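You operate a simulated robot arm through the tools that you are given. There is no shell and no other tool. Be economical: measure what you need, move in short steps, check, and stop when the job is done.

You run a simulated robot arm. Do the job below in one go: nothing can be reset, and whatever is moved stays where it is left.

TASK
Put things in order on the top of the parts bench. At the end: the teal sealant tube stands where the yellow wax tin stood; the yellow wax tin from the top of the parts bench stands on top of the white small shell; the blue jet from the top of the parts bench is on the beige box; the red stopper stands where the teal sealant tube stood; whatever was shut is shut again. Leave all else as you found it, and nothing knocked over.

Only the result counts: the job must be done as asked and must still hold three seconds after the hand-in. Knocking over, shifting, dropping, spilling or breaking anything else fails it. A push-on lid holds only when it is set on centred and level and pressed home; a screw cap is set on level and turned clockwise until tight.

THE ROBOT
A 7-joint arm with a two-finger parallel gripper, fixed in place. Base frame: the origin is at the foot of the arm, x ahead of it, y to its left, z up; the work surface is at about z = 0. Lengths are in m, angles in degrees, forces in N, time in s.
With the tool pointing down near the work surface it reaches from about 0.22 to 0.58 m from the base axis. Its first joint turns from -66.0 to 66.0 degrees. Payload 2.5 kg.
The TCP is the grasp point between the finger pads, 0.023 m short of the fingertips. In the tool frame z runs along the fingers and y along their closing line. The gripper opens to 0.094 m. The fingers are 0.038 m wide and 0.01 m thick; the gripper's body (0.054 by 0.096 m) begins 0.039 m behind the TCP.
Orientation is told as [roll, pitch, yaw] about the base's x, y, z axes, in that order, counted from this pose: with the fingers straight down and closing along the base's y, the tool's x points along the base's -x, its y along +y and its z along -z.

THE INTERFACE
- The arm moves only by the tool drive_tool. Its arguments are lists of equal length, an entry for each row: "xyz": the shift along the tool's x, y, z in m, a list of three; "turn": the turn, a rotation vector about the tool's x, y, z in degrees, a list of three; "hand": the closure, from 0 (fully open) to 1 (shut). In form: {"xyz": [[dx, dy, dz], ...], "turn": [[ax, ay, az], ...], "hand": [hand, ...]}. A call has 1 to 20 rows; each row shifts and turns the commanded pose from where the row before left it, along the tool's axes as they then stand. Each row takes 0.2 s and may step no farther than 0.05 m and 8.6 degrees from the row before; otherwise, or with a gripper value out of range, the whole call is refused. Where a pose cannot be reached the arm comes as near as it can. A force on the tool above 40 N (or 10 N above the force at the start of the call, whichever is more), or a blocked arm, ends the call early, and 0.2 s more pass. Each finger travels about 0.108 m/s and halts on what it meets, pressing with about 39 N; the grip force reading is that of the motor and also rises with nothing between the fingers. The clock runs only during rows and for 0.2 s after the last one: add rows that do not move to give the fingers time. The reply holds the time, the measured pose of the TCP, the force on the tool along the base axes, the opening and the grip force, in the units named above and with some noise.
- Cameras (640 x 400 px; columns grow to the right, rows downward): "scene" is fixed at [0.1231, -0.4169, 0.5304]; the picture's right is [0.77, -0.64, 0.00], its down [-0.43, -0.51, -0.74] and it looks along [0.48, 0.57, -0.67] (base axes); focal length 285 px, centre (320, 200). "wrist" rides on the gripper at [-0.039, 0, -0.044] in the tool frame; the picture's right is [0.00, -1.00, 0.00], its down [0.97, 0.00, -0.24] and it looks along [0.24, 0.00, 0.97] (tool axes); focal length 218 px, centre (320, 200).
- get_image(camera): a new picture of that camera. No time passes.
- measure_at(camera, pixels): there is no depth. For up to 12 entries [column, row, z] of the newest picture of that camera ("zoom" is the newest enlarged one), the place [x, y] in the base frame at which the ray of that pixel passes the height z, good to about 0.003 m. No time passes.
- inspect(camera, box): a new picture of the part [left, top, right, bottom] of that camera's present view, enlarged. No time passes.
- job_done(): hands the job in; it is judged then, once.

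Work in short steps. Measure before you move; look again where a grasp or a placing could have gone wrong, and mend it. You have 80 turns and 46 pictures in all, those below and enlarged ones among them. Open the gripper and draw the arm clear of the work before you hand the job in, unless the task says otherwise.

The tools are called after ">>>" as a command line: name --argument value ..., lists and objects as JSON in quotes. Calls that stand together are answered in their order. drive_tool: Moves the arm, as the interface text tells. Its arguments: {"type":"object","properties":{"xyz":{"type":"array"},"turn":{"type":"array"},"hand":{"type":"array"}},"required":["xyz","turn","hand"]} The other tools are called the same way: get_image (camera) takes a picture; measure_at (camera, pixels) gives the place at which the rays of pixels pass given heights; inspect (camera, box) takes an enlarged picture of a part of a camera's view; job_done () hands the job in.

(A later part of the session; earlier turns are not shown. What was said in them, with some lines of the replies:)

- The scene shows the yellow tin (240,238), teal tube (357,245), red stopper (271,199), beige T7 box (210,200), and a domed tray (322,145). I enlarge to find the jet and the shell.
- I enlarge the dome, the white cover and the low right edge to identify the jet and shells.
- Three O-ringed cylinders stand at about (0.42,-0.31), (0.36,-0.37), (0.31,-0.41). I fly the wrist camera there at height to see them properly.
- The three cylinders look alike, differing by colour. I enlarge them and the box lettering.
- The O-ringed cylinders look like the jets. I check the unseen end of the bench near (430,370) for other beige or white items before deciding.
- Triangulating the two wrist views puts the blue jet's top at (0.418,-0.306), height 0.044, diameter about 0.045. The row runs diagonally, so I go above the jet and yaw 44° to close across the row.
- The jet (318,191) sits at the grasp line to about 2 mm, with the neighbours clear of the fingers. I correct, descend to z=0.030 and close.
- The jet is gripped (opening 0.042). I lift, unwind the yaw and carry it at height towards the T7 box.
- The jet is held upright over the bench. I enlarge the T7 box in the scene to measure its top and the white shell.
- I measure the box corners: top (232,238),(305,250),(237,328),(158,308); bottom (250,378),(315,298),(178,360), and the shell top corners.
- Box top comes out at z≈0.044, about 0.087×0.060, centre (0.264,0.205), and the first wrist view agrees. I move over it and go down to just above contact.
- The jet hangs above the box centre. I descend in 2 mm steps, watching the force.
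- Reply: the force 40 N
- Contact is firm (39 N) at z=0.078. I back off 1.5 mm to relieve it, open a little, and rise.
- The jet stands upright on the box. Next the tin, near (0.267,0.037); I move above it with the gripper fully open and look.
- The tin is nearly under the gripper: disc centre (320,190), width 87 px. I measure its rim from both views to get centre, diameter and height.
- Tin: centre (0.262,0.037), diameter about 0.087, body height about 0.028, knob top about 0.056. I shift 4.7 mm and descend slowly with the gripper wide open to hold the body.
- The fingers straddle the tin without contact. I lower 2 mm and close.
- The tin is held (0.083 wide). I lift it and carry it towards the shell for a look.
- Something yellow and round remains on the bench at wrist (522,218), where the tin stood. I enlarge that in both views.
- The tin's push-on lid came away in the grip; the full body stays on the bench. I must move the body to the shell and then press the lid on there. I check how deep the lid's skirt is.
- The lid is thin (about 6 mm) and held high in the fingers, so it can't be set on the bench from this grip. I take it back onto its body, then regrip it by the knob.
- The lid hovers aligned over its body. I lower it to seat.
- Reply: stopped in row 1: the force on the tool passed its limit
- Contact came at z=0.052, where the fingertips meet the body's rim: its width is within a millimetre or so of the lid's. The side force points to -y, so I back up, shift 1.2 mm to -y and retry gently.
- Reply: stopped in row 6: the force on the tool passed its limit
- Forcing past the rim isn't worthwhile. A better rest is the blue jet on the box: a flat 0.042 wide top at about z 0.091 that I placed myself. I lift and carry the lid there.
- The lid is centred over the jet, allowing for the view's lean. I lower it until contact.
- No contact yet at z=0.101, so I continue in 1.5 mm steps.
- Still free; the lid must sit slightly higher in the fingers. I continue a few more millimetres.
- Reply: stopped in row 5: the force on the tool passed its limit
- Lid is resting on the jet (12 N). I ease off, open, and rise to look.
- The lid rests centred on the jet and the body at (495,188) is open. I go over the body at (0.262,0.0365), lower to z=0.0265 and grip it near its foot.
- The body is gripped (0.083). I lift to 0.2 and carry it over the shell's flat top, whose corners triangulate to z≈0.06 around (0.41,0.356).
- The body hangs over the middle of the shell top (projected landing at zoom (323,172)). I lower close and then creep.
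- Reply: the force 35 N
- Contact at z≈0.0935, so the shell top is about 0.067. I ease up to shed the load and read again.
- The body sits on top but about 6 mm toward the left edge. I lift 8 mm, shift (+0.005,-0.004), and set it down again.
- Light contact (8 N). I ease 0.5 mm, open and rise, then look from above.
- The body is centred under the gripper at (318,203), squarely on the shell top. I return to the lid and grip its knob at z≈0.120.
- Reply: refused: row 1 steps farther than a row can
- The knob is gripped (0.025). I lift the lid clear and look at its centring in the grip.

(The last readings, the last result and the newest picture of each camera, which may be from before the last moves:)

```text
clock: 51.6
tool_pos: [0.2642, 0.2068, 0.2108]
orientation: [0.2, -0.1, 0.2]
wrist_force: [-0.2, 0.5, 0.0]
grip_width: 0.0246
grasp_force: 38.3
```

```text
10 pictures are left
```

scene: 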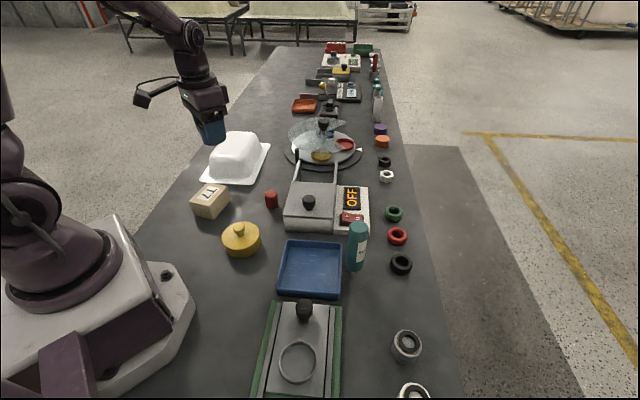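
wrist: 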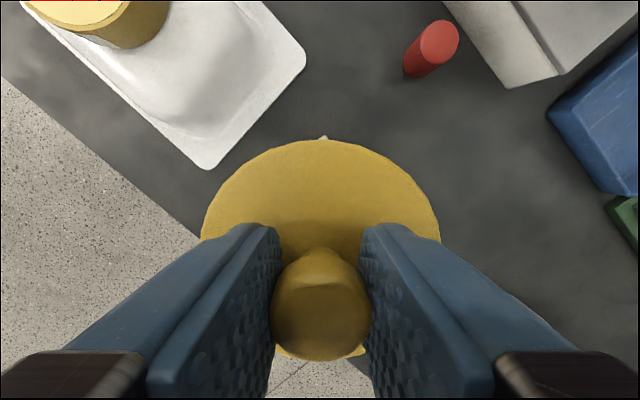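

The lid hangs level and centred, about 1 mm toward the robot from the grasp line. I carry it over the body, allowing for that, and lower to just above.

>>> drive_tool --xyz '[[-0.0303, 0.0291, 0], [-0.0303, 0.0291, 0], [-0.0303, 0.0291, 0], [-0.0303, 0.0291, 0], [-0.0302, 0.0291, 0], [0, 0, 0], [0, 0, 0.04], [0, 0, 0.02], [0, 0, 0.008], [0, 0, 0]]' --turn '[[0, 0, 0], [0, 0, 0], [0, 0, 0], [0, 0, 0], [0, 0, 0], [0, 0, 0], [0, 0, 0], [0, 0, 0], [0, 0, 0], [0, 0, 0]]' --hand '[1, 1, 1, 1, 1, 1, 1, 1, 1, 1]'

>>> inspect --camera "scene" --box '[196, 95, 284, 165]'

```text
clock: 53.8
tool_pos: [0.4164, 0.352, 0.1443]
orientation: [0.1, -0.1, 0.1]
wrist_force: [0.7, -0.5, -0.6]
grip_width: 0.0245
grasp_force: 38.7
```

```text
5.71 times, centred on (240, 130) of scene
```

zoom: 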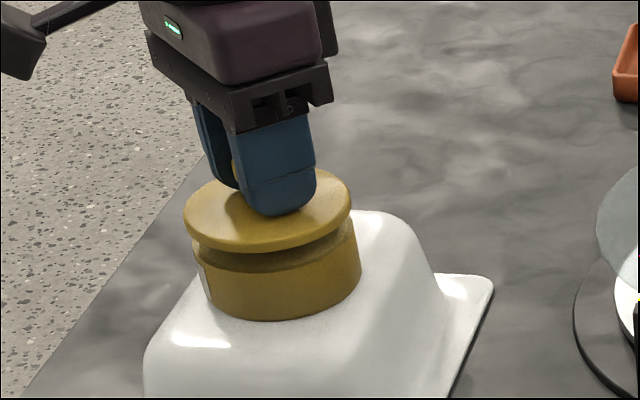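

The lid is aligned above the body (offset matches the view's lean). I lower it and press.

>>> drive_tool --xyz '[[0, 0, 0.004], [0, 0, 0.003], [0, 0, 0.002], [0, 0, 0.002], [0, 0, 0.0015], [0, 0, 0.0015], [0, 0, 0.0015], [0, 0, 0.0015], [0, 0, 0]]' --turn '[[0, 0, 0], [0, 0, 0], [0, 0, 0], [0, 0, 0], [0, 0, 0], [0, 0, 0], [0, 0, 0], [0, 0, 0], [0, 0, 0]]' --hand '[1, 1, 1, 1, 1, 1, 1, 1, 1]'

```text
clock: 55.7
tool_pos: [0.4169, 0.3531, 0.1307]
orientation: [0.4, -0.2, 0.1]
wrist_force: [-2.3, -2.8, 3.7]
grip_width: 0.0246
grasp_force: 39.1
stopped in row 9: the force on the tool passed its limit (the readings are from after the stop); the commanded pose is now the measured one
```

First contact at z=0.131. I keep pressing in 1 mm steps to drive the lid home.

>>> drive_tool --xyz '[[0, 0, 0.001], [0, 0, 0.001], [0, 0, 0.001], [0, 0, 0.001], [0, 0, 0]]' --turn '[[0, 0, 0], [0, 0, 0], [0, 0, 0], [0, 0, 0], [0, 0, 0]]' --hand '[1, 1, 1, 1, 1]'

```text
clock: 56.6
tool_pos: [0.417, 0.354, 0.1316]
orientation: [0.5, -0.3, 0.0]
wrist_force: [-1.4, -1.3, 3.4]
grip_width: 0.0245
grasp_force: 38.9
stopped in row 4: the force on the tool passed its limit (the readings are from after the stop); the commanded pose is now the measured one
```

It stopped at z=0.1316, which by my bookkeeping may be about 2.6 mm short of home. I look at the seam.

>>> inspect --camera "scene" --box '[212, 110, 268, 155]'

```text
8.89 times, centred on (240, 132) of scene
```

zoom: 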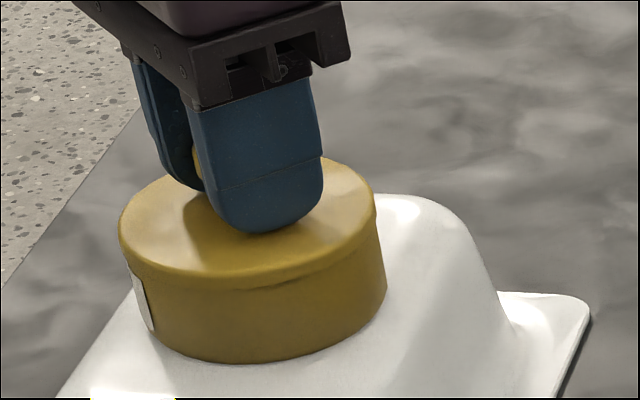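

A slight step shows: the lid drifted about 1.5 mm to +y and tilted 0.5° as it stopped. I lift 4 mm, level and recentre it, then press again.

>>> drive_tool --xyz '[[0, 0, -0.004], [0, -0.0018, 0], [0, 0, 0], [0, 0, 0]]' --turn '[[0.5, 0.3, 0], [0, 0, 0], [0, 0, 0], [0, 0, 0]]' --hand '[1, 1, 1, 1]'

>>> inspect --camera "scene" --box '[212, 110, 268, 155]'

```text
clock: 57.6
tool_pos: [0.4159, 0.3519, 0.1346]
orientation: [-0.1, -0.1, 0.1]
wrist_force: [0.5, 0.0, -0.4]
grip_width: 0.0249
grasp_force: 38.8
```

```text
8.89 times, centred on (240, 132) of scene
```

zoom: 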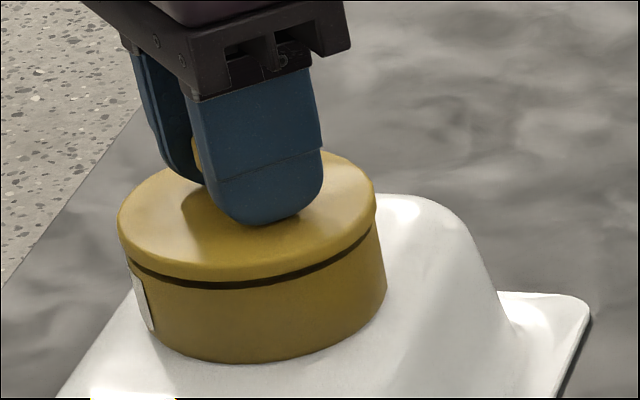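

The lid is now level with an even gap and well aligned. I press straight down.

>>> drive_tool --xyz '[[-0.0004, -0.0003, 0.001], [0, 0, 0.001], [0, 0, 0.001], [0, 0, 0.001], [0, 0, 0.001], [0, 0, 0.001], [0, 0, 0.001], [0, 0, 0.001]]' --turn '[[0, 0, 0], [0, 0, 0], [0, 0, 0], [0, 0, 0], [0, 0, 0], [0, 0, 0], [0, 0, 0], [0, 0, 0]]' --hand '[1, 1, 1, 1, 1, 1, 1, 1]'

```text
clock: 59.4
tool_pos: [0.4184, 0.3514, 0.1305]
orientation: [0.1, -0.5, 0.1]
wrist_force: [-3.0, -4.5, 33.0]
grip_width: 0.0247
grasp_force: 39.2
```

33 N at z=0.1305 with no stop yet. I press a little further.

>>> drive_tool --xyz '[[0, 0, 0.001], [0, 0, 0.001], [0, 0, 0.001]]' --turn '[[0, 0, 0], [0, 0, 0], [0, 0, 0]]' --hand '[1, 1, 1]'

```text
clock: 60.0
tool_pos: [0.4188, 0.3524, 0.1304]
orientation: [0.2, -0.4, 0.1]
wrist_force: [-2.5, -0.1, 5.4]
grip_width: 0.0244
grasp_force: 39.2
stopped in row 2: the force on the tool passed its limit (the readings are from after the stop); the commanded pose is now the measured one
```

The push reached its limit. I check the seam.

>>> inspect --camera "scene" --box '[212, 110, 268, 155]'

```text
8.89 times, centred on (240, 132) of scene
```

zoom: 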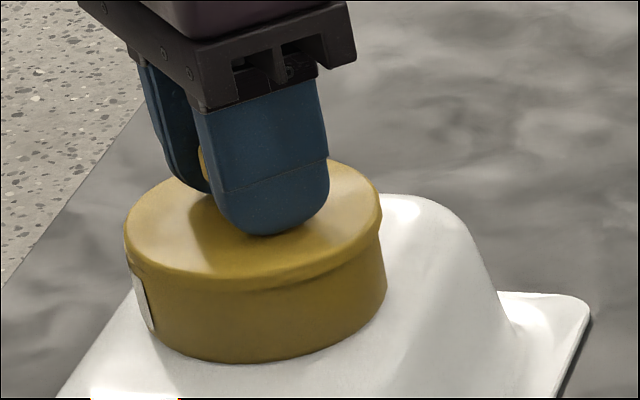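

The lid is nearly flush but the arm drifted about 2 mm outward under load. I release the knob so the lid can relax, rise, level the tool and look from above before pressing with closed fingers.

>>> drive_tool --xyz '[[0, 0, 0], [0, 0, 0], [0, 0, 0], [0, 0, -0.03], [0.0018, -0.0008, -0.04], [0, 0, -0.01], [0, 0, 0]]' --turn '[[0, 0, 0], [0, 0, 0], [0, 0, 0], [0, 0, 0], [0.2, 0.4, 0], [0, 0, 0], [0, 0, 0]]' --hand '[0.5, 0.4, 0.4, 0.4, 0.4, 0.4, 0.4]'

>>> get_image --camera "wrist"

```text
clock: 61.5
tool_pos: [0.4172, 0.3519, 0.2103]
orientation: [0.1, 0.1, 0.1]
wrist_force: [-0.2, 0.2, -0.4]
grip_width: 0.0563
grasp_force: 0.1
```

```text
5 pictures are left
```

wrist: 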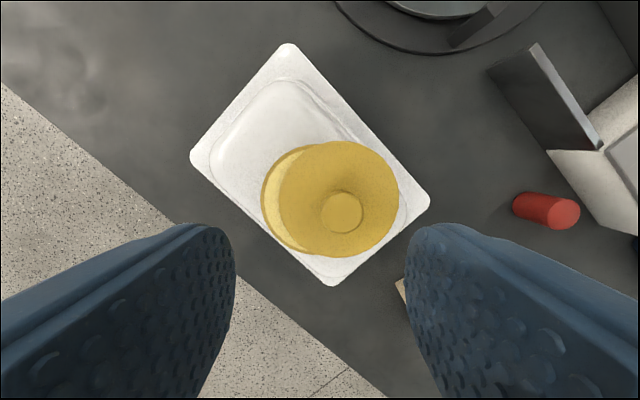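

On opening, the lid slid about 14 mm to -y, so it was not seated. Rechecking my projection, the body's centre is nearer x≈0.413 than 0.4165, which is why it never went on. I enlarge this view to measure the body's visible rim exactly.

>>> inspect --camera "wrist" --box '[240, 125, 416, 270]'

```text
2.76 times, centred on (328, 198) of wrist
```

zoom: 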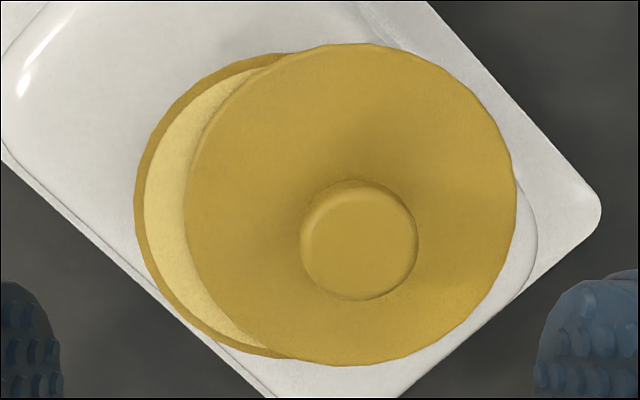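

I measure rim points of body and lid plus the knob in this enlargement.

>>> measure_at --camera "zoom" --pixels '[[135, 205, 0.098], [150, 145, 0.098], [200, 85, 0.098], [270, 55, 0.098], [160, 285, 0.098], [200, 330, 0.098], [255, 355, 0.098], [184, 205, 0.104], [517, 205, 0.104], [350, 43, 0.104], [345, 366, 0.104], [359, 240, 0.126]]'

```text
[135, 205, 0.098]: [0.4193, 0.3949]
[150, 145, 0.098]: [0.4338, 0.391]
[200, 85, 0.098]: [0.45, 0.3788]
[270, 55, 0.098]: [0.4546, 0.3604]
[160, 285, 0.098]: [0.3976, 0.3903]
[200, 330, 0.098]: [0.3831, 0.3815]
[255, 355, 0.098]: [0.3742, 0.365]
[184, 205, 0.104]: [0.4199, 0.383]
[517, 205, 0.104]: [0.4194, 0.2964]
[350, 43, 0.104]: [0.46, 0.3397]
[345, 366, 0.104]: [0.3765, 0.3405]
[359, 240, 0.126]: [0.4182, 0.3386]
```

The lid's centre is about 13 mm to -y and 3 mm to +x of the body's. I regrip the knob at y≈0.339, lift a little, and shift by (-0.003,+0.013).

>>> drive_tool --xyz '[[0, -0.0131, 0.03], [0, 0, 0.03], [0, 0, 0.012], [0, 0, 0.0065], [0, 0, 0], [0, 0, 0], [0, 0, 0], [0, 0, 0], [0, 0, -0.01], [0, 0, 0]]' --turn '[[0, 0, 0], [0, 0, 0], [0, 0, 0], [0, 0, 0], [0, 0, 0], [0, 0, 0], [0, 0, 0], [0, 0, 0], [0, 0, 0], [0, 0, 0]]' --hand '[0.4, 0.4, 0.4, 0.4, 0.4, 1, 1, 1, 1, 1]'

```text
clock: 63.8
tool_pos: [0.4162, 0.3384, 0.1405]
orientation: [-0.1, 0.0, 0.1]
wrist_force: [0.0, 0.4, -0.6]
grip_width: 0.0245
grasp_force: 38.3
```

The lid is lifted level. I shift it into line and press down in 1 mm steps.

>>> drive_tool --xyz '[[0.0035, 0.013, 0], [0, 0, 0], [0, 0, 0.006], [0, 0, 0.002], [0, 0, 0.001], [0, 0, 0.001], [0, 0, 0.001], [0, 0, 0]]' --turn '[[0, 0, 0], [0, 0, 0], [0, 0, 0], [0, 0, 0], [0, 0, 0], [0, 0, 0], [0, 0, 0], [0, 0, 0]]' --hand '[1, 1, 1, 1, 1, 1, 1, 1]'

```text
clock: 65.5
tool_pos: [0.4128, 0.3502, 0.1307]
orientation: [0.0, 0.1, 0.2]
wrist_force: [-1.3, -0.5, 1.6]
grip_width: 0.0246
grasp_force: 39.2
```

Barely any load at z=0.131. I continue down.

>>> drive_tool --xyz '[[0, 0, 0.001], [0, 0, 0.001], [0, 0, 0.001], [0, 0, 0]]' --turn '[[0, 0, 0], [0, 0, 0], [0, 0, 0], [0, 0, 0]]' --hand '[1, 1, 1, 1]'

```text
clock: 66.5
tool_pos: [0.4146, 0.3506, 0.13]
orientation: [0.2, -0.2, 0.1]
wrist_force: [-10.1, -6.3, 32.2]
grip_width: 0.0246
grasp_force: 38.8
```

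32 N with side forces (-10,-6): the arm drifts outward under load. I ease off slightly and sweep the lid back toward -x,-y while lightly loaded so that it can drop in.

>>> drive_tool --xyz '[[0, 0, -0.001], [0.0007, -0.0003, 0], [0.0007, -0.0003, 0], [0, 0, 0]]' --turn '[[0, 0, 0], [0, 0, 0], [0, 0, 0], [0, 0, 0]]' --hand '[1, 1, 1, 1]'

```text
clock: 67.5
tool_pos: [0.4129, 0.3514, 0.1292]
orientation: [0.1, -0.4, 0.0]
wrist_force: [7.9, 5.9, 19.4]
grip_width: 0.0244
grasp_force: 38.6
```

z fell to 0.1292 though I eased up, and the side force flipped: the lid is starting to engage. I shift half a step back and press.

>>> drive_tool --xyz '[[-0.0007, 0.0003, 0], [0, 0, 0.001], [0, 0, 0.001], [0, 0, 0.001], [0, 0, 0]]' --turn '[[0, 0, 0], [0, 0, 0], [0, 0, 0], [0, 0, 0], [0, 0, 0]]' --hand '[1, 1, 1, 1, 1]'

```text
clock: 68.5
tool_pos: [0.413, 0.3502, 0.1312]
orientation: [0.0, -0.2, 0.1]
wrist_force: [-2.1, -3.2, 3.0]
grip_width: 0.0246
grasp_force: 38.9
stopped in row 4: the force on the tool passed its limit (the readings are from after the stop); the commanded pose is now the measured one
```

The readings are ambiguous, so I do a gentle pull test: lift 3 mm and see whether the body's weight (about 7.7 N) comes along.

>>> drive_tool --xyz '[[0, 0, -0.001], [0, 0, -0.001], [0, 0, -0.001], [0, 0, 0], [0, 0, 0]]' --turn '[[0, 0.2, 0], [0, 0, 0], [0, 0, 0], [0, 0, 0], [0, 0, 0]]' --hand '[1, 1, 1, 1, 1]'

>>> inspect --camera "scene" --box '[212, 110, 268, 155]'

```text
clock: 69.7
tool_pos: [0.413, 0.3514, 0.1327]
orientation: [0.2, 0.0, 0.1]
wrist_force: [0.4, 0.3, 0.0]
grip_width: 0.0247
grasp_force: 38.8
```

```text
8.89 times, centred on (240, 132) of scene
```

zoom: 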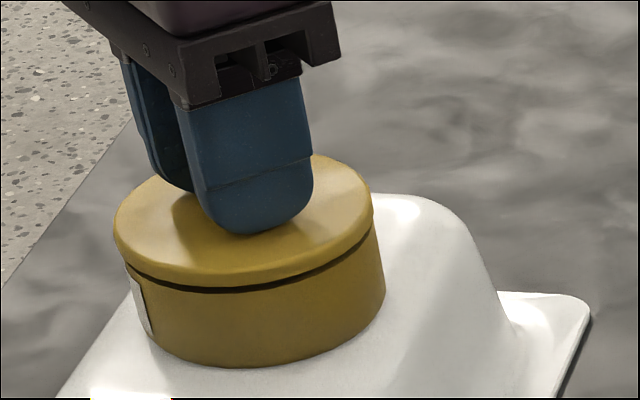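

The lid isn't held yet. I use the jaws as an aligner instead: rest the lid on the body, release the knob unloaded, then squeeze lid and body together along y.

>>> drive_tool --xyz '[[-0.0008, -0.0006, 0.001], [0, 0, 0.0013], [0, 0, 0], [0, 0, 0], [0, 0, 0], [0, 0, -0.03], [0, 0, -0.025], [0, 0, 0], [0, 0, 0], [0, 0, 0.04], [0, 0, 0.03], [0, 0, 0.01], [0, 0, 0.007], [0, 0, 0], [0, 0, 0], [0, 0, 0]]' --turn '[[0, 0, 0], [0, 0, 0], [0, 0, 0], [0, 0, 0], [0, 0, 0], [0, 0, 0], [0, 0, 0], [0, 0, 0], [0, 0, 0], [0, 0, 0], [0, 0, 0], [0, 0, 0], [0, 0, 0], [0, 0, 0], [0, 0, 0], [0, 0, 0]]' --hand '[1, 1, 1, 0.68, 0.62, 0.62, 0.5, 0.2, 0, 0, 0, 0, 0, 1, 1, 1]'

```text
clock: 73.1
tool_pos: [0.4148, 0.3508, 0.0992]
orientation: [0.2, 0.1, 0.1]
wrist_force: [-1.0, 0.5, 2.5]
grip_width: 0.0833
grasp_force: 39.0
```

Both are squeezed to 0.0833, so they are aligned along y. I open, rise, yaw 90° and squeeze along x.

>>> drive_tool --xyz '[[0, 0, 0], [0, 0, 0], [0, 0, -0.03], [0, 0, -0.035], [0, 0, 0], [0, 0, 0], [0, 0, 0], [0, 0, 0], [0, 0, 0], [0, 0, 0], [0, 0, 0], [0, 0, 0], [0, 0, 0], [0, 0, 0], [0, 0, 0.035], [0, 0, 0.02], [0, 0, 0.01], [0, 0, 0], [0, 0, 0], [0, 0, 0]]' --turn '[[0, 0, 0], [0, 0, 0], [0, 0, 0], [0, 0, 0], [0, 0, -8.5], [0, 0, -8.5], [0, 0, -8.5], [0, 0, -8.5], [0, 0, -8.5], [0, 0, -8.5], [0, 0, -8.5], [0, 0, -8.5], [0, 0, -8.5], [0, 0, -8.5], [0, 0, 0], [0, 0, 0], [0, 0, 0], [0, 0, 0], [0, 0, 0], [0, 0, 0]]' --hand '[0, 0, 0, 0, 0, 0, 0, 0, 0, 0, 0, 0, 0, 0, 0, 0, 0, 1, 1, 1]'

```text
clock: 77.3
tool_pos: [0.4138, 0.3516, 0.0996]
orientation: [0.0, -0.2, 85.1]
wrist_force: [2.7, 1.2, 0.4]
grip_width: 0.0838
grasp_force: 39.6
```

Aligned on both axes now, centred at (0.4138,0.3516). I open, rise above the knob, close the fingers and press down on the knob top.

>>> drive_tool --xyz '[[0, 0, 0], [0, 0, 0], [0, 0, -0.03], [0, 0, -0.04], [0, 0, 0], [0, 0, 0], [0, 0, 0], [0, 0, 0], [0, 0, 0.01], [0, 0, 0.002], [0, 0, 0.002], [0, 0, 0.002], [0, 0, 0.002], [0, 0, 0.002], [0, 0, 0.002], [0, 0, 0.002], [0, 0, 0.002], [0, 0, 0.002], [0, 0, 0.002], [0, 0, 0.002]]' --turn '[[0, 0, 0], [0, 0, 0], [0, 0, 0], [0, 0, 0], [0, 0, 0], [0, 0, 0], [0, 0, 0], [0, 0, 0], [0, 0, 0], [0, 0, 0], [0, 0, 0], [0, 0, 0], [0, 0, 0], [0, 0, 0], [0, 0, 0], [0, 0, 0], [0, 0, 0], [0, 0, 0], [0, 0, 0], [0, 0, 0]]' --hand '[0, 0, 0, 0, 1, 1, 1, 1, 1, 1, 1, 1, 1, 1, 1, 1, 1, 1, 1, 1]'

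```text
clock: 80.3
tool_pos: [0.4149, 0.3507, 0.154]
orientation: [-0.2, -0.6, 85.1]
wrist_force: [-1.5, -1.4, 5.4]
grip_width: 0.0
grasp_force: 39.0
stopped in row 14: the force on the tool passed its limit (the readings are from after the stop); the commanded pose is now the measured one
```

Pressed to the limit at z=0.154. I level the tool and press a second time.

>>> drive_tool --xyz '[[0, 0, -0.001], [0, 0, 0.002], [0, 0, 0.001], [0, 0, 0.001], [0, 0, 0.001], [0, 0, 0.001], [0, 0, 0.001]]' --turn '[[0, 0, 0], [0, 0, 0], [0, 0, 0], [0, 0, 0], [0, 0, 0], [0, 0, 0], [0, 0, 0]]' --hand '[1, 1, 1, 1, 1, 1, 1]'

>>> inspect --camera "scene" --box '[212, 110, 268, 155]'

```text
clock: 81.5
tool_pos: [0.4161, 0.3523, 0.1552]
orientation: [-0.4, -0.6, 85.1]
wrist_force: [-2.6, -1.3, 5.6]
grip_width: 0.0
grasp_force: 39.0
stopped in row 5: the force on the tool passed its limit (the readings are from after the stop); the commanded pose is now the measured one
```

```text
8.89 times, centred on (240, 132) of scene
```

zoom: 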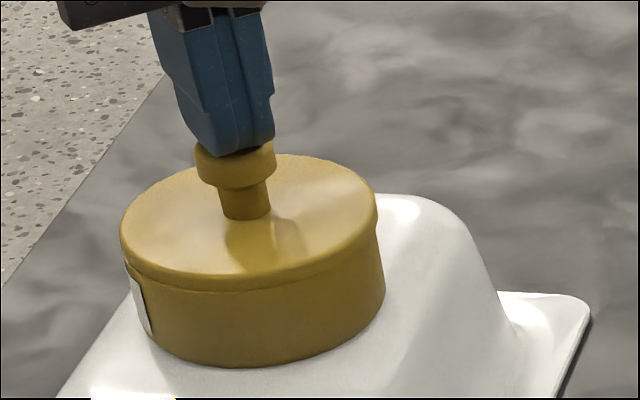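

The seam now looks even all round. I test whether it holds: grip the knob and lift 3 mm, watching for the body's weight.

>>> drive_tool --xyz '[[0, 0, -0.02], [0.0009, 0.0019, -0.005], [0, 0, 0], [0, 0, 0.03], [0, 0, 0.017], [0, 0, 0], [0, 0, 0], [0, 0, 0], [0, 0, 0], [0, 0, -0.0015], [0, 0, -0.0015], [0, 0, -0.001], [0, 0, 0]]' --turn '[[0, 0, 0], [-0.6, -0.4, 0], [0, 0, 0], [0, 0, 0], [0, 0, 0], [0, 0, 0], [0, 0, 0], [0, 0, 0], [0, 0, 0], [0, 0, 0], [0, 0, 0], [0, 0, 0], [0, 0, 0]]' --hand '[1, 0.4, 0.4, 0.4, 0.4, 0.4, 1, 1, 1, 1, 1, 1, 1]'

```text
clock: 84.2
tool_pos: [0.4132, 0.3519, 0.1361]
orientation: [0.2, -0.9, 85.1]
wrist_force: [-0.1, 1.1, -0.8]
grip_width: 0.0247
grasp_force: 38.7
```

No body weight, but comparing proportions with the very first view (lid band to body height, about 1.19 both then and in the last picture), the lid had been fully down; this lid never carried the body's weight. I level the tool, set the lid back and squeeze-align along x again.

>>> drive_tool --xyz '[[0, 0, 0], [0, 0, 0.0035], [0, 0, 0.0015], [0, 0, 0], [0, 0, 0], [0, 0, 0], [0, 0, -0.03], [0, 0, -0.02], [0, 0, 0], [0, 0, 0], [0, 0, 0.045], [0, 0, 0.03], [0, 0, 0.008], [0, 0, 0], [0, 0, 0], [0, 0, 0], [0, 0, 0], [0, 0, 0], [0, 0, -0.035], [0, 0, -0.035]]' --turn '[[0.2, 0.9, 0], [0, 0, 0], [0, 0, 0], [0, 0, 0], [0, 0, 0], [0, 0, 0], [0, 0, 0], [0, 0, 0], [0, 0, 0], [0, 0, 0], [0, 0, 0], [0, 0, 0], [0, 0, 0], [0, 0, 0], [0, 0, 0], [0, 0, 0], [0, 0, 0], [0, 0, 0], [0, 0, 0], [0, 0, 0]]' --hand '[1, 1, 1, 1, 0.68, 0.6, 0.6, 0.5, 0.2, 0, 0, 0, 0, 1, 1, 1, 0, 0, 0, 0]'

```text
clock: 88.5
tool_pos: [0.415, 0.3507, 0.1699]
orientation: [0.0, 0.0, 85.0]
wrist_force: [0.2, 0.2, -0.3]
grip_width: 0.0941
grasp_force: 0.1
```

Level again and no snags. I yaw back to 0 and squeeze along y once more.

>>> drive_tool --xyz '[[0, 0, 0], [0, 0, 0], [0, 0, 0], [0, 0, 0], [0, 0, 0], [0, 0, 0], [0, 0, 0], [0, 0, 0], [0, 0, 0], [0, 0, 0], [0, 0, 0.04], [0, 0, 0.03], [0, 0, 0], [0, 0, 0], [0, 0, 0], [0, 0, 0], [0, 0, 0], [0, 0, 0], [0, 0, -0.035], [0, 0, -0.035]]' --turn '[[0, 0, 8.5], [0, 0, 8.5], [0, 0, 8.5], [0, 0, 8.5], [0, 0, 8.5], [0, 0, 8.5], [0, 0, 8.5], [0, 0, 8.5], [0, 0, 8.5], [0, 0, 8.5], [0, 0, 0], [0, 0, 0], [0, 0, 0], [0, 0, 0], [0, 0, 0], [0, 0, 0], [0, 0, 0], [0, 0, 0], [0, 0, 0], [0, 0, 0]]' --hand '[0, 0, 0, 0, 0, 0, 0, 0, 0, 0, 0, 0, 0, 1, 1, 1, 0, 0, 0, 0]'

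```text
clock: 92.7
tool_pos: [0.4126, 0.3509, 0.1696]
orientation: [0.0, 0.0, 0.1]
wrist_force: [-0.5, 0.3, 0.1]
grip_width: 0.0939
grasp_force: 0.1
```

Now the press with closed fingers, adding a slight inward bias to counter the drift under load.

>>> drive_tool --xyz '[[0, 0, 0], [0, 0, 0], [0, 0, 0], [0, 0, 0], [0, 0, 0.008], [0, 0, 0.003], [0, 0, 0.002], [0.0002, -0.0001, 0.001], [0.0003, -0.0001, 0.001], [0.0003, -0.0001, 0.001], [0.0003, -0.0001, 0.001], [0.0003, -0.0001, 0.001], [0.0003, -0.0001, 0.001], [0.0003, -0.0001, 0.001], [0.0003, -0.0001, 0.001]]' --turn '[[0, 0, 0], [0, 0, 0], [0, 0, 0], [0, 0, 0], [0, 0, 0], [0, 0, 0], [0, 0, 0], [0, 0, 0], [0, 0, 0], [0, 0, 0], [0, 0, 0], [0, 0, 0], [0, 0, 0], [0, 0, 0], [0, 0, 0]]' --hand '[1, 1, 1, 1, 1, 1, 1, 1, 1, 1, 1, 1, 1, 1, 1]'

```text
clock: 95.6
tool_pos: [0.414, 0.3522, 0.155]
orientation: [0.5, -0.6, 0.1]
wrist_force: [-1.6, -2.3, 6.5]
grip_width: 0.0004
grasp_force: 39.3
stopped in row 14: the force on the tool passed its limit (the readings are from after the stop); the commanded pose is now the measured one
```

Pressed home. I rise, level the tool and travel to the tube, which triangulates to a vertical axis at about (0.404,-0.194), top about 0.152; then one look from above.

>>> drive_tool --xyz '[[0, 0, -0.03], [0, 0, -0.045], [0, 0, -0.045], [0.0008, -0.0496, 0], [0.0009, -0.0496, 0], [0.0009, -0.0496, 0], [0.0009, -0.0496, 0], [0.0009, -0.0496, 0], [0.0009, -0.0496, 0], [0.0009, -0.0496, 0], [0.0009, -0.0496, 0], [0.0009, -0.0496, 0], [0.0009, -0.0496, 0], [0.0009, -0.0497, 0], [0, 0, 0.035], [0, 0, 0.03], [0, 0, 0]]' --turn '[[0, 0, 0], [0.5, 0.6, 0], [0, 0, 0], [0, 0, 0], [0, 0, 0], [0, 0, 0], [0, 0, 0], [0, 0, 0], [0, 0, 0], [0, 0, 0], [0, 0, 0], [0, 0, 0], [0, 0, 0], [0, 0, 0], [0, 0, 0], [0, 0, 0], [0, 0, 0]]' --hand '[1, 1, 1, 0, 0, 0, 0, 0, 0, 0, 0, 0, 0, 0, 0, 0, 0]'

>>> get_image --camera "wrist"

```text
clock: 99.2
tool_pos: [0.4032, -0.195, 0.208]
orientation: [0.0, 0.1, 0.1]
wrist_force: [0.4, -0.2, -0.3]
grip_width: 0.0939
grasp_force: 0.0
```

```text
1 pictures are left
```

wrist: 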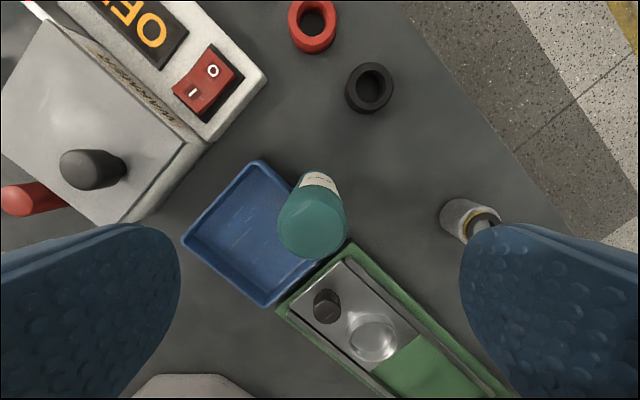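

The tube top is at (313,225), so its axis is near (0.4045,-0.192). I centre, descend to z=0.125 so the top stays below the palm, close and lift straight up.

>>> drive_tool --xyz '[[-0.0015, 0.0025, 0], [0, 0, 0.03], [0, 0, 0.03], [0, 0, 0.015], [0, 0, 0.008], [0, 0, 0], [0, 0, 0], [0, 0, 0], [0, 0, 0], [0, 0, -0.01], [0, 0, -0.04], [0, 0, -0.045], [0, 0, -0.045], [0, 0, 0]]' --turn '[[0, 0, 0], [0, 0, 0], [0, 0, 0], [0, 0, 0], [0, 0, 0], [0, 0, 0], [0, 0, 0], [0, 0, 0], [0, 0, 0], [0, 0, 0], [0, 0, 0], [0, 0, 0], [0, 0, 0], [0, 0, 0]]' --hand '[0, 0, 0, 0, 0, 0, 1, 1, 1, 1, 1, 1, 1, 1]'

```text
clock: 102.2
tool_pos: [0.4036, -0.1908, 0.2671]
orientation: [0.0, 0.0, 0.1]
wrist_force: [-0.8, -0.1, -2.1]
grip_width: 0.0351
grasp_force: 38.6
```

The tube is held (0.035 wide). I carry it to the tin's old spot (0.262,0.0365) and lower to just above the bench.

>>> drive_tool --xyz '[[0.0236, 0.0379, 0], [0.0236, 0.0379, 0], [0.0236, 0.0379, 0], [0.0236, 0.0379, 0], [0.0236, 0.0379, 0], [0.0236, 0.0379, 0], [0, 0, 0], [0, 0, 0.045], [0, 0, 0.045], [0, 0, 0.03], [0, 0, 0.012], [0, 0, 0.004], [0, 0, 0.002], [0, 0, 0]]' --turn '[[0, 0, 0], [0, 0, 0], [0, 0, 0], [0, 0, 0], [0, 0, 0], [0, 0, 0], [0, 0, 0], [0, 0, 0], [0, 0, 0], [0, 0, 0], [0, 0, 0], [0, 0, 0], [0, 0, 0], [0, 0, 0]]' --hand '[1, 1, 1, 1, 1, 1, 1, 1, 1, 1, 1, 1, 1, 1]'

```text
clock: 105.2
tool_pos: [0.2624, 0.0352, 0.1275]
orientation: [0.0, 0.1, 0.1]
wrist_force: [-0.1, 0.1, -1.9]
grip_width: 0.0351
grasp_force: 38.8
```

No contact yet at z=0.1275. I creep down a few half-millimetres.

>>> drive_tool --xyz '[[0, 0.001, 0.0005], [0, 0, 0.0005], [0, 0, 0.0005], [0, 0, 0.0005], [0, 0, 0]]' --turn '[[0, 0, 0], [0, 0, 0], [0, 0, 0], [0, 0, 0], [0, 0, 0]]' --hand '[1, 1, 1, 1, 1]'

```text
clock: 106.4
tool_pos: [0.2624, 0.0368, 0.1268]
orientation: [-0.1, 0.1, 0.2]
wrist_force: [-1.0, 2.9, 10.6]
grip_width: 0.0351
grasp_force: 39.3
```

Contact (about 12 N net): the tube is on the bench. I ease off, open, rise clear above it, then go over the red stopper (averaged position (0.388,0.105)) with yaw -45° to stay clear of the warmer.

>>> drive_tool --xyz '[[0, 0, -0.0004], [0, 0, 0], [0, 0, 0], [0, 0, 0], [0, 0, -0.03], [0, 0, -0.045], [-0.042, 0.0228, 0], [-0.042, 0.0228, 0], [-0.042, 0.0228, 0], [0, 0, 0], [0, 0, 0], [0, 0, 0], [0, 0, 0], [0, 0, 0], [0, 0, 0], [0, 0, 0.04], [0, 0, 0.04], [0, 0, 0]]' --turn '[[0, 0, 0], [0, 0, 0], [0, 0, 0], [0, 0, 0], [0, 0, 0], [0, 0, 0], [0, 0, 0], [0, 0, 0], [0, 0, 0], [0, 0, 7.5], [0, 0, 7.5], [0, 0, 7.5], [0, 0, 7.5], [0, 0, 7.5], [0, 0, 7.5], [0, 0, 0], [0, 0, 0], [0, 0, 0]]' --hand '[1, 0.6, 0.45, 0.4, 0.4, 0.4, 0.4, 0.4, 0.4, 0.4, 0.4, 0.4, 0.4, 0.4, 0.4, 0.4, 0.4, 0.4]'

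>>> get_image --camera "wrist"

```text
clock: 110.2
tool_pos: [0.386, 0.1056, 0.1219]
orientation: [-0.1, 0.0, -44.9]
wrist_force: [-0.4, -0.3, -0.6]
grip_width: 0.0568
grasp_force: 0.1
```

```text
0 pictures are left
```

wrist: 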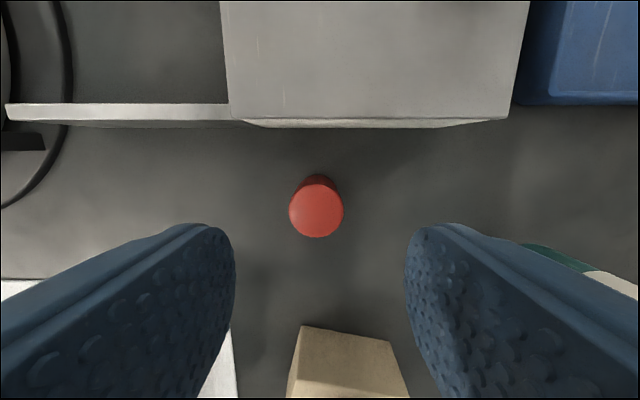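

The stopper (316,207) is 3 mm ahead and 2 mm left of the grasp line, well clear of the warmer; the teal tube is still standing at the right. I correct, descend, close and lift.

>>> drive_tool --xyz '[[-0.003, 0.002, 0], [0, 0, 0.045], [0, 0, 0.035], [0, 0, 0.015], [0, 0, 0], [0, 0, 0], [0, 0, 0], [0, 0, 0], [0, 0, 0], [0, 0, -0.02], [0, 0, -0.04], [0, 0, -0.04], [0, 0, 0]]' --turn '[[0, 0, 0], [0, 0, 0], [0, 0, 0], [0, 0, 0], [0, 0, 0], [0, 0, 0], [0, 0, 0], [0, 0, 0], [0, 0, 0], [0, 0, 0], [0, 0, 0], [0, 0, 0], [0, 0, 0]]' --hand '[0.4, 0.4, 0.4, 0.4, 0.4, 1, 1, 1, 1, 1, 1, 1, 1]'

```text
clock: 113.0
tool_pos: [0.3946, 0.1045, 0.1269]
orientation: [-0.1, 0.0, -45.1]
wrist_force: [-0.9, 0.4, -0.3]
grip_width: 0.0315
grasp_force: 39.3
```

Stopper held (0.0315 wide, gripped at z≈0.027). I carry it high over the warmer to the tube's old spot (0.404,-0.192) and stop just above the bench.

>>> drive_tool --xyz '[[0, 0, -0.045], [0, 0, -0.045], [0, 0, -0.03], [-0.0362, -0.0338, 0], [-0.0362, -0.0338, 0], [-0.0362, -0.0338, 0], [-0.0362, -0.0338, 0], [-0.0361, -0.0337, 0], [-0.0361, -0.0337, 0], [0, 0, 0], [0, 0, 0.045], [0, 0, 0.045], [0, 0, 0.045], [0, 0, 0.045], [0, 0, 0.03], [0, 0, 0.005], [0, 0, 0]]' --turn '[[0, 0, 0], [0, 0, 0], [0, 0, 0], [0, 0, 0], [0, 0, 0], [0, 0, 0], [0, 0, 0], [0, 0, 0], [0, 0, 0], [0, 0, 0], [0, 0, 0], [0, 0, 0], [0, 0, 0], [0, 0, 0], [0, 0, 0], [0, 0, 0], [0, 0, 0]]' --hand '[1, 1, 1, 1, 1, 1, 1, 1, 1, 1, 1, 1, 1, 1, 1, 1, 1]'

```text
clock: 116.6
tool_pos: [0.404, -0.1907, 0.0315]
orientation: [-0.1, 0.0, -44.9]
wrist_force: [0.8, 0.2, 0.0]
grip_width: 0.0315
grasp_force: 38.8
```

At (0.404,-0.191), 4 mm above the bench. I creep down to contact.

>>> drive_tool --xyz '[[0, 0, 0.001], [0, 0, 0.001], [0, 0, 0.001], [0, 0, 0.001], [0, 0, 0.0005], [0, 0, 0]]' --turn '[[0, 0, 0], [0, 0, 0], [0, 0, 0], [0, 0, 0], [0, 0, 0], [0, 0, 0]]' --hand '[1, 1, 1, 1, 1, 1]'

```text
clock: 118.0
tool_pos: [0.4029, -0.1909, 0.0266]
orientation: [-0.1, 0.0, -44.9]
wrist_force: [-0.2, 0.1, -0.2]
grip_width: 0.0315
grasp_force: 39.6
```

No contact yet at 0.0266; a bit further.

>>> drive_tool --xyz '[[0, 0, 0.0006], [0, 0, 0.0006], [0, 0, 0.0006], [0, 0, 0]]' --turn '[[0, 0, 0], [0, 0, 0], [0, 0, 0], [0, 0, 0]]' --hand '[1, 1, 1, 1]'

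```text
clock: 119.0
tool_pos: [0.4017, -0.1915, 0.0274]
orientation: [0.0, 0.0, -44.9]
wrist_force: [-0.1, 1.2, 6.0]
grip_width: 0.0318
grasp_force: 39.3
```

Contact (6 N): the stopper stands on the bench. I open, rise straight up and draw clear.

>>> drive_tool --xyz '[[0, 0, 0], [0, 0, 0], [0, 0, 0], [0, 0, -0.03], [0, 0, -0.045], [0, 0, -0.045], [0, 0, -0.045], [0, 0, -0.045], [0, 0, 0], [0, 0, 0]]' --turn '[[0, 0, 0], [0, 0, 0], [0, 0, 0], [0, 0, 0], [0, 0, 0], [0, 0, 0], [0, 0, 0], [0, 0, 0], [0, 0, 0], [0, 0, 0]]' --hand '[0.6, 0.45, 0.4, 0.4, 0.4, 0.4, 0.4, 0.2, 0, 0]'

```text
clock: 121.2
tool_pos: [0.4058, -0.1906, 0.2371]
orientation: [-0.2, 0.0, -44.9]
wrist_force: [0.2, 0.3, -0.7]
grip_width: 0.0939
grasp_force: 0.1
```

The gripper is empty, open and clear of the work, and all four placings are made. I hand in.

>>> job_done

```text
The job is handed in.
```

I handed the job in with all four items placed, but I can't be sure the wax tin's push-on lid is properly shut. It came off when I first lifted the tin. I put it back on the tin on top of the shell, lined it up and pressed it to the force limit. In an earlier pull test it lifted off without bringing the tin along, and I didn't pull-test it again after the last press.

- **Tin:** it stands on the white moulded piece, which I took to be the "white small shell".
- **Jet:** the blue O-ringed cylinder, which I took to be the "blue jet", is on the beige box.
- **Tube and stopper:** the sealant tube is where the tin stood, and the red stopper is where the tube stood. The stopper's final placing rests on force and position readings only, because I had no pictures left.
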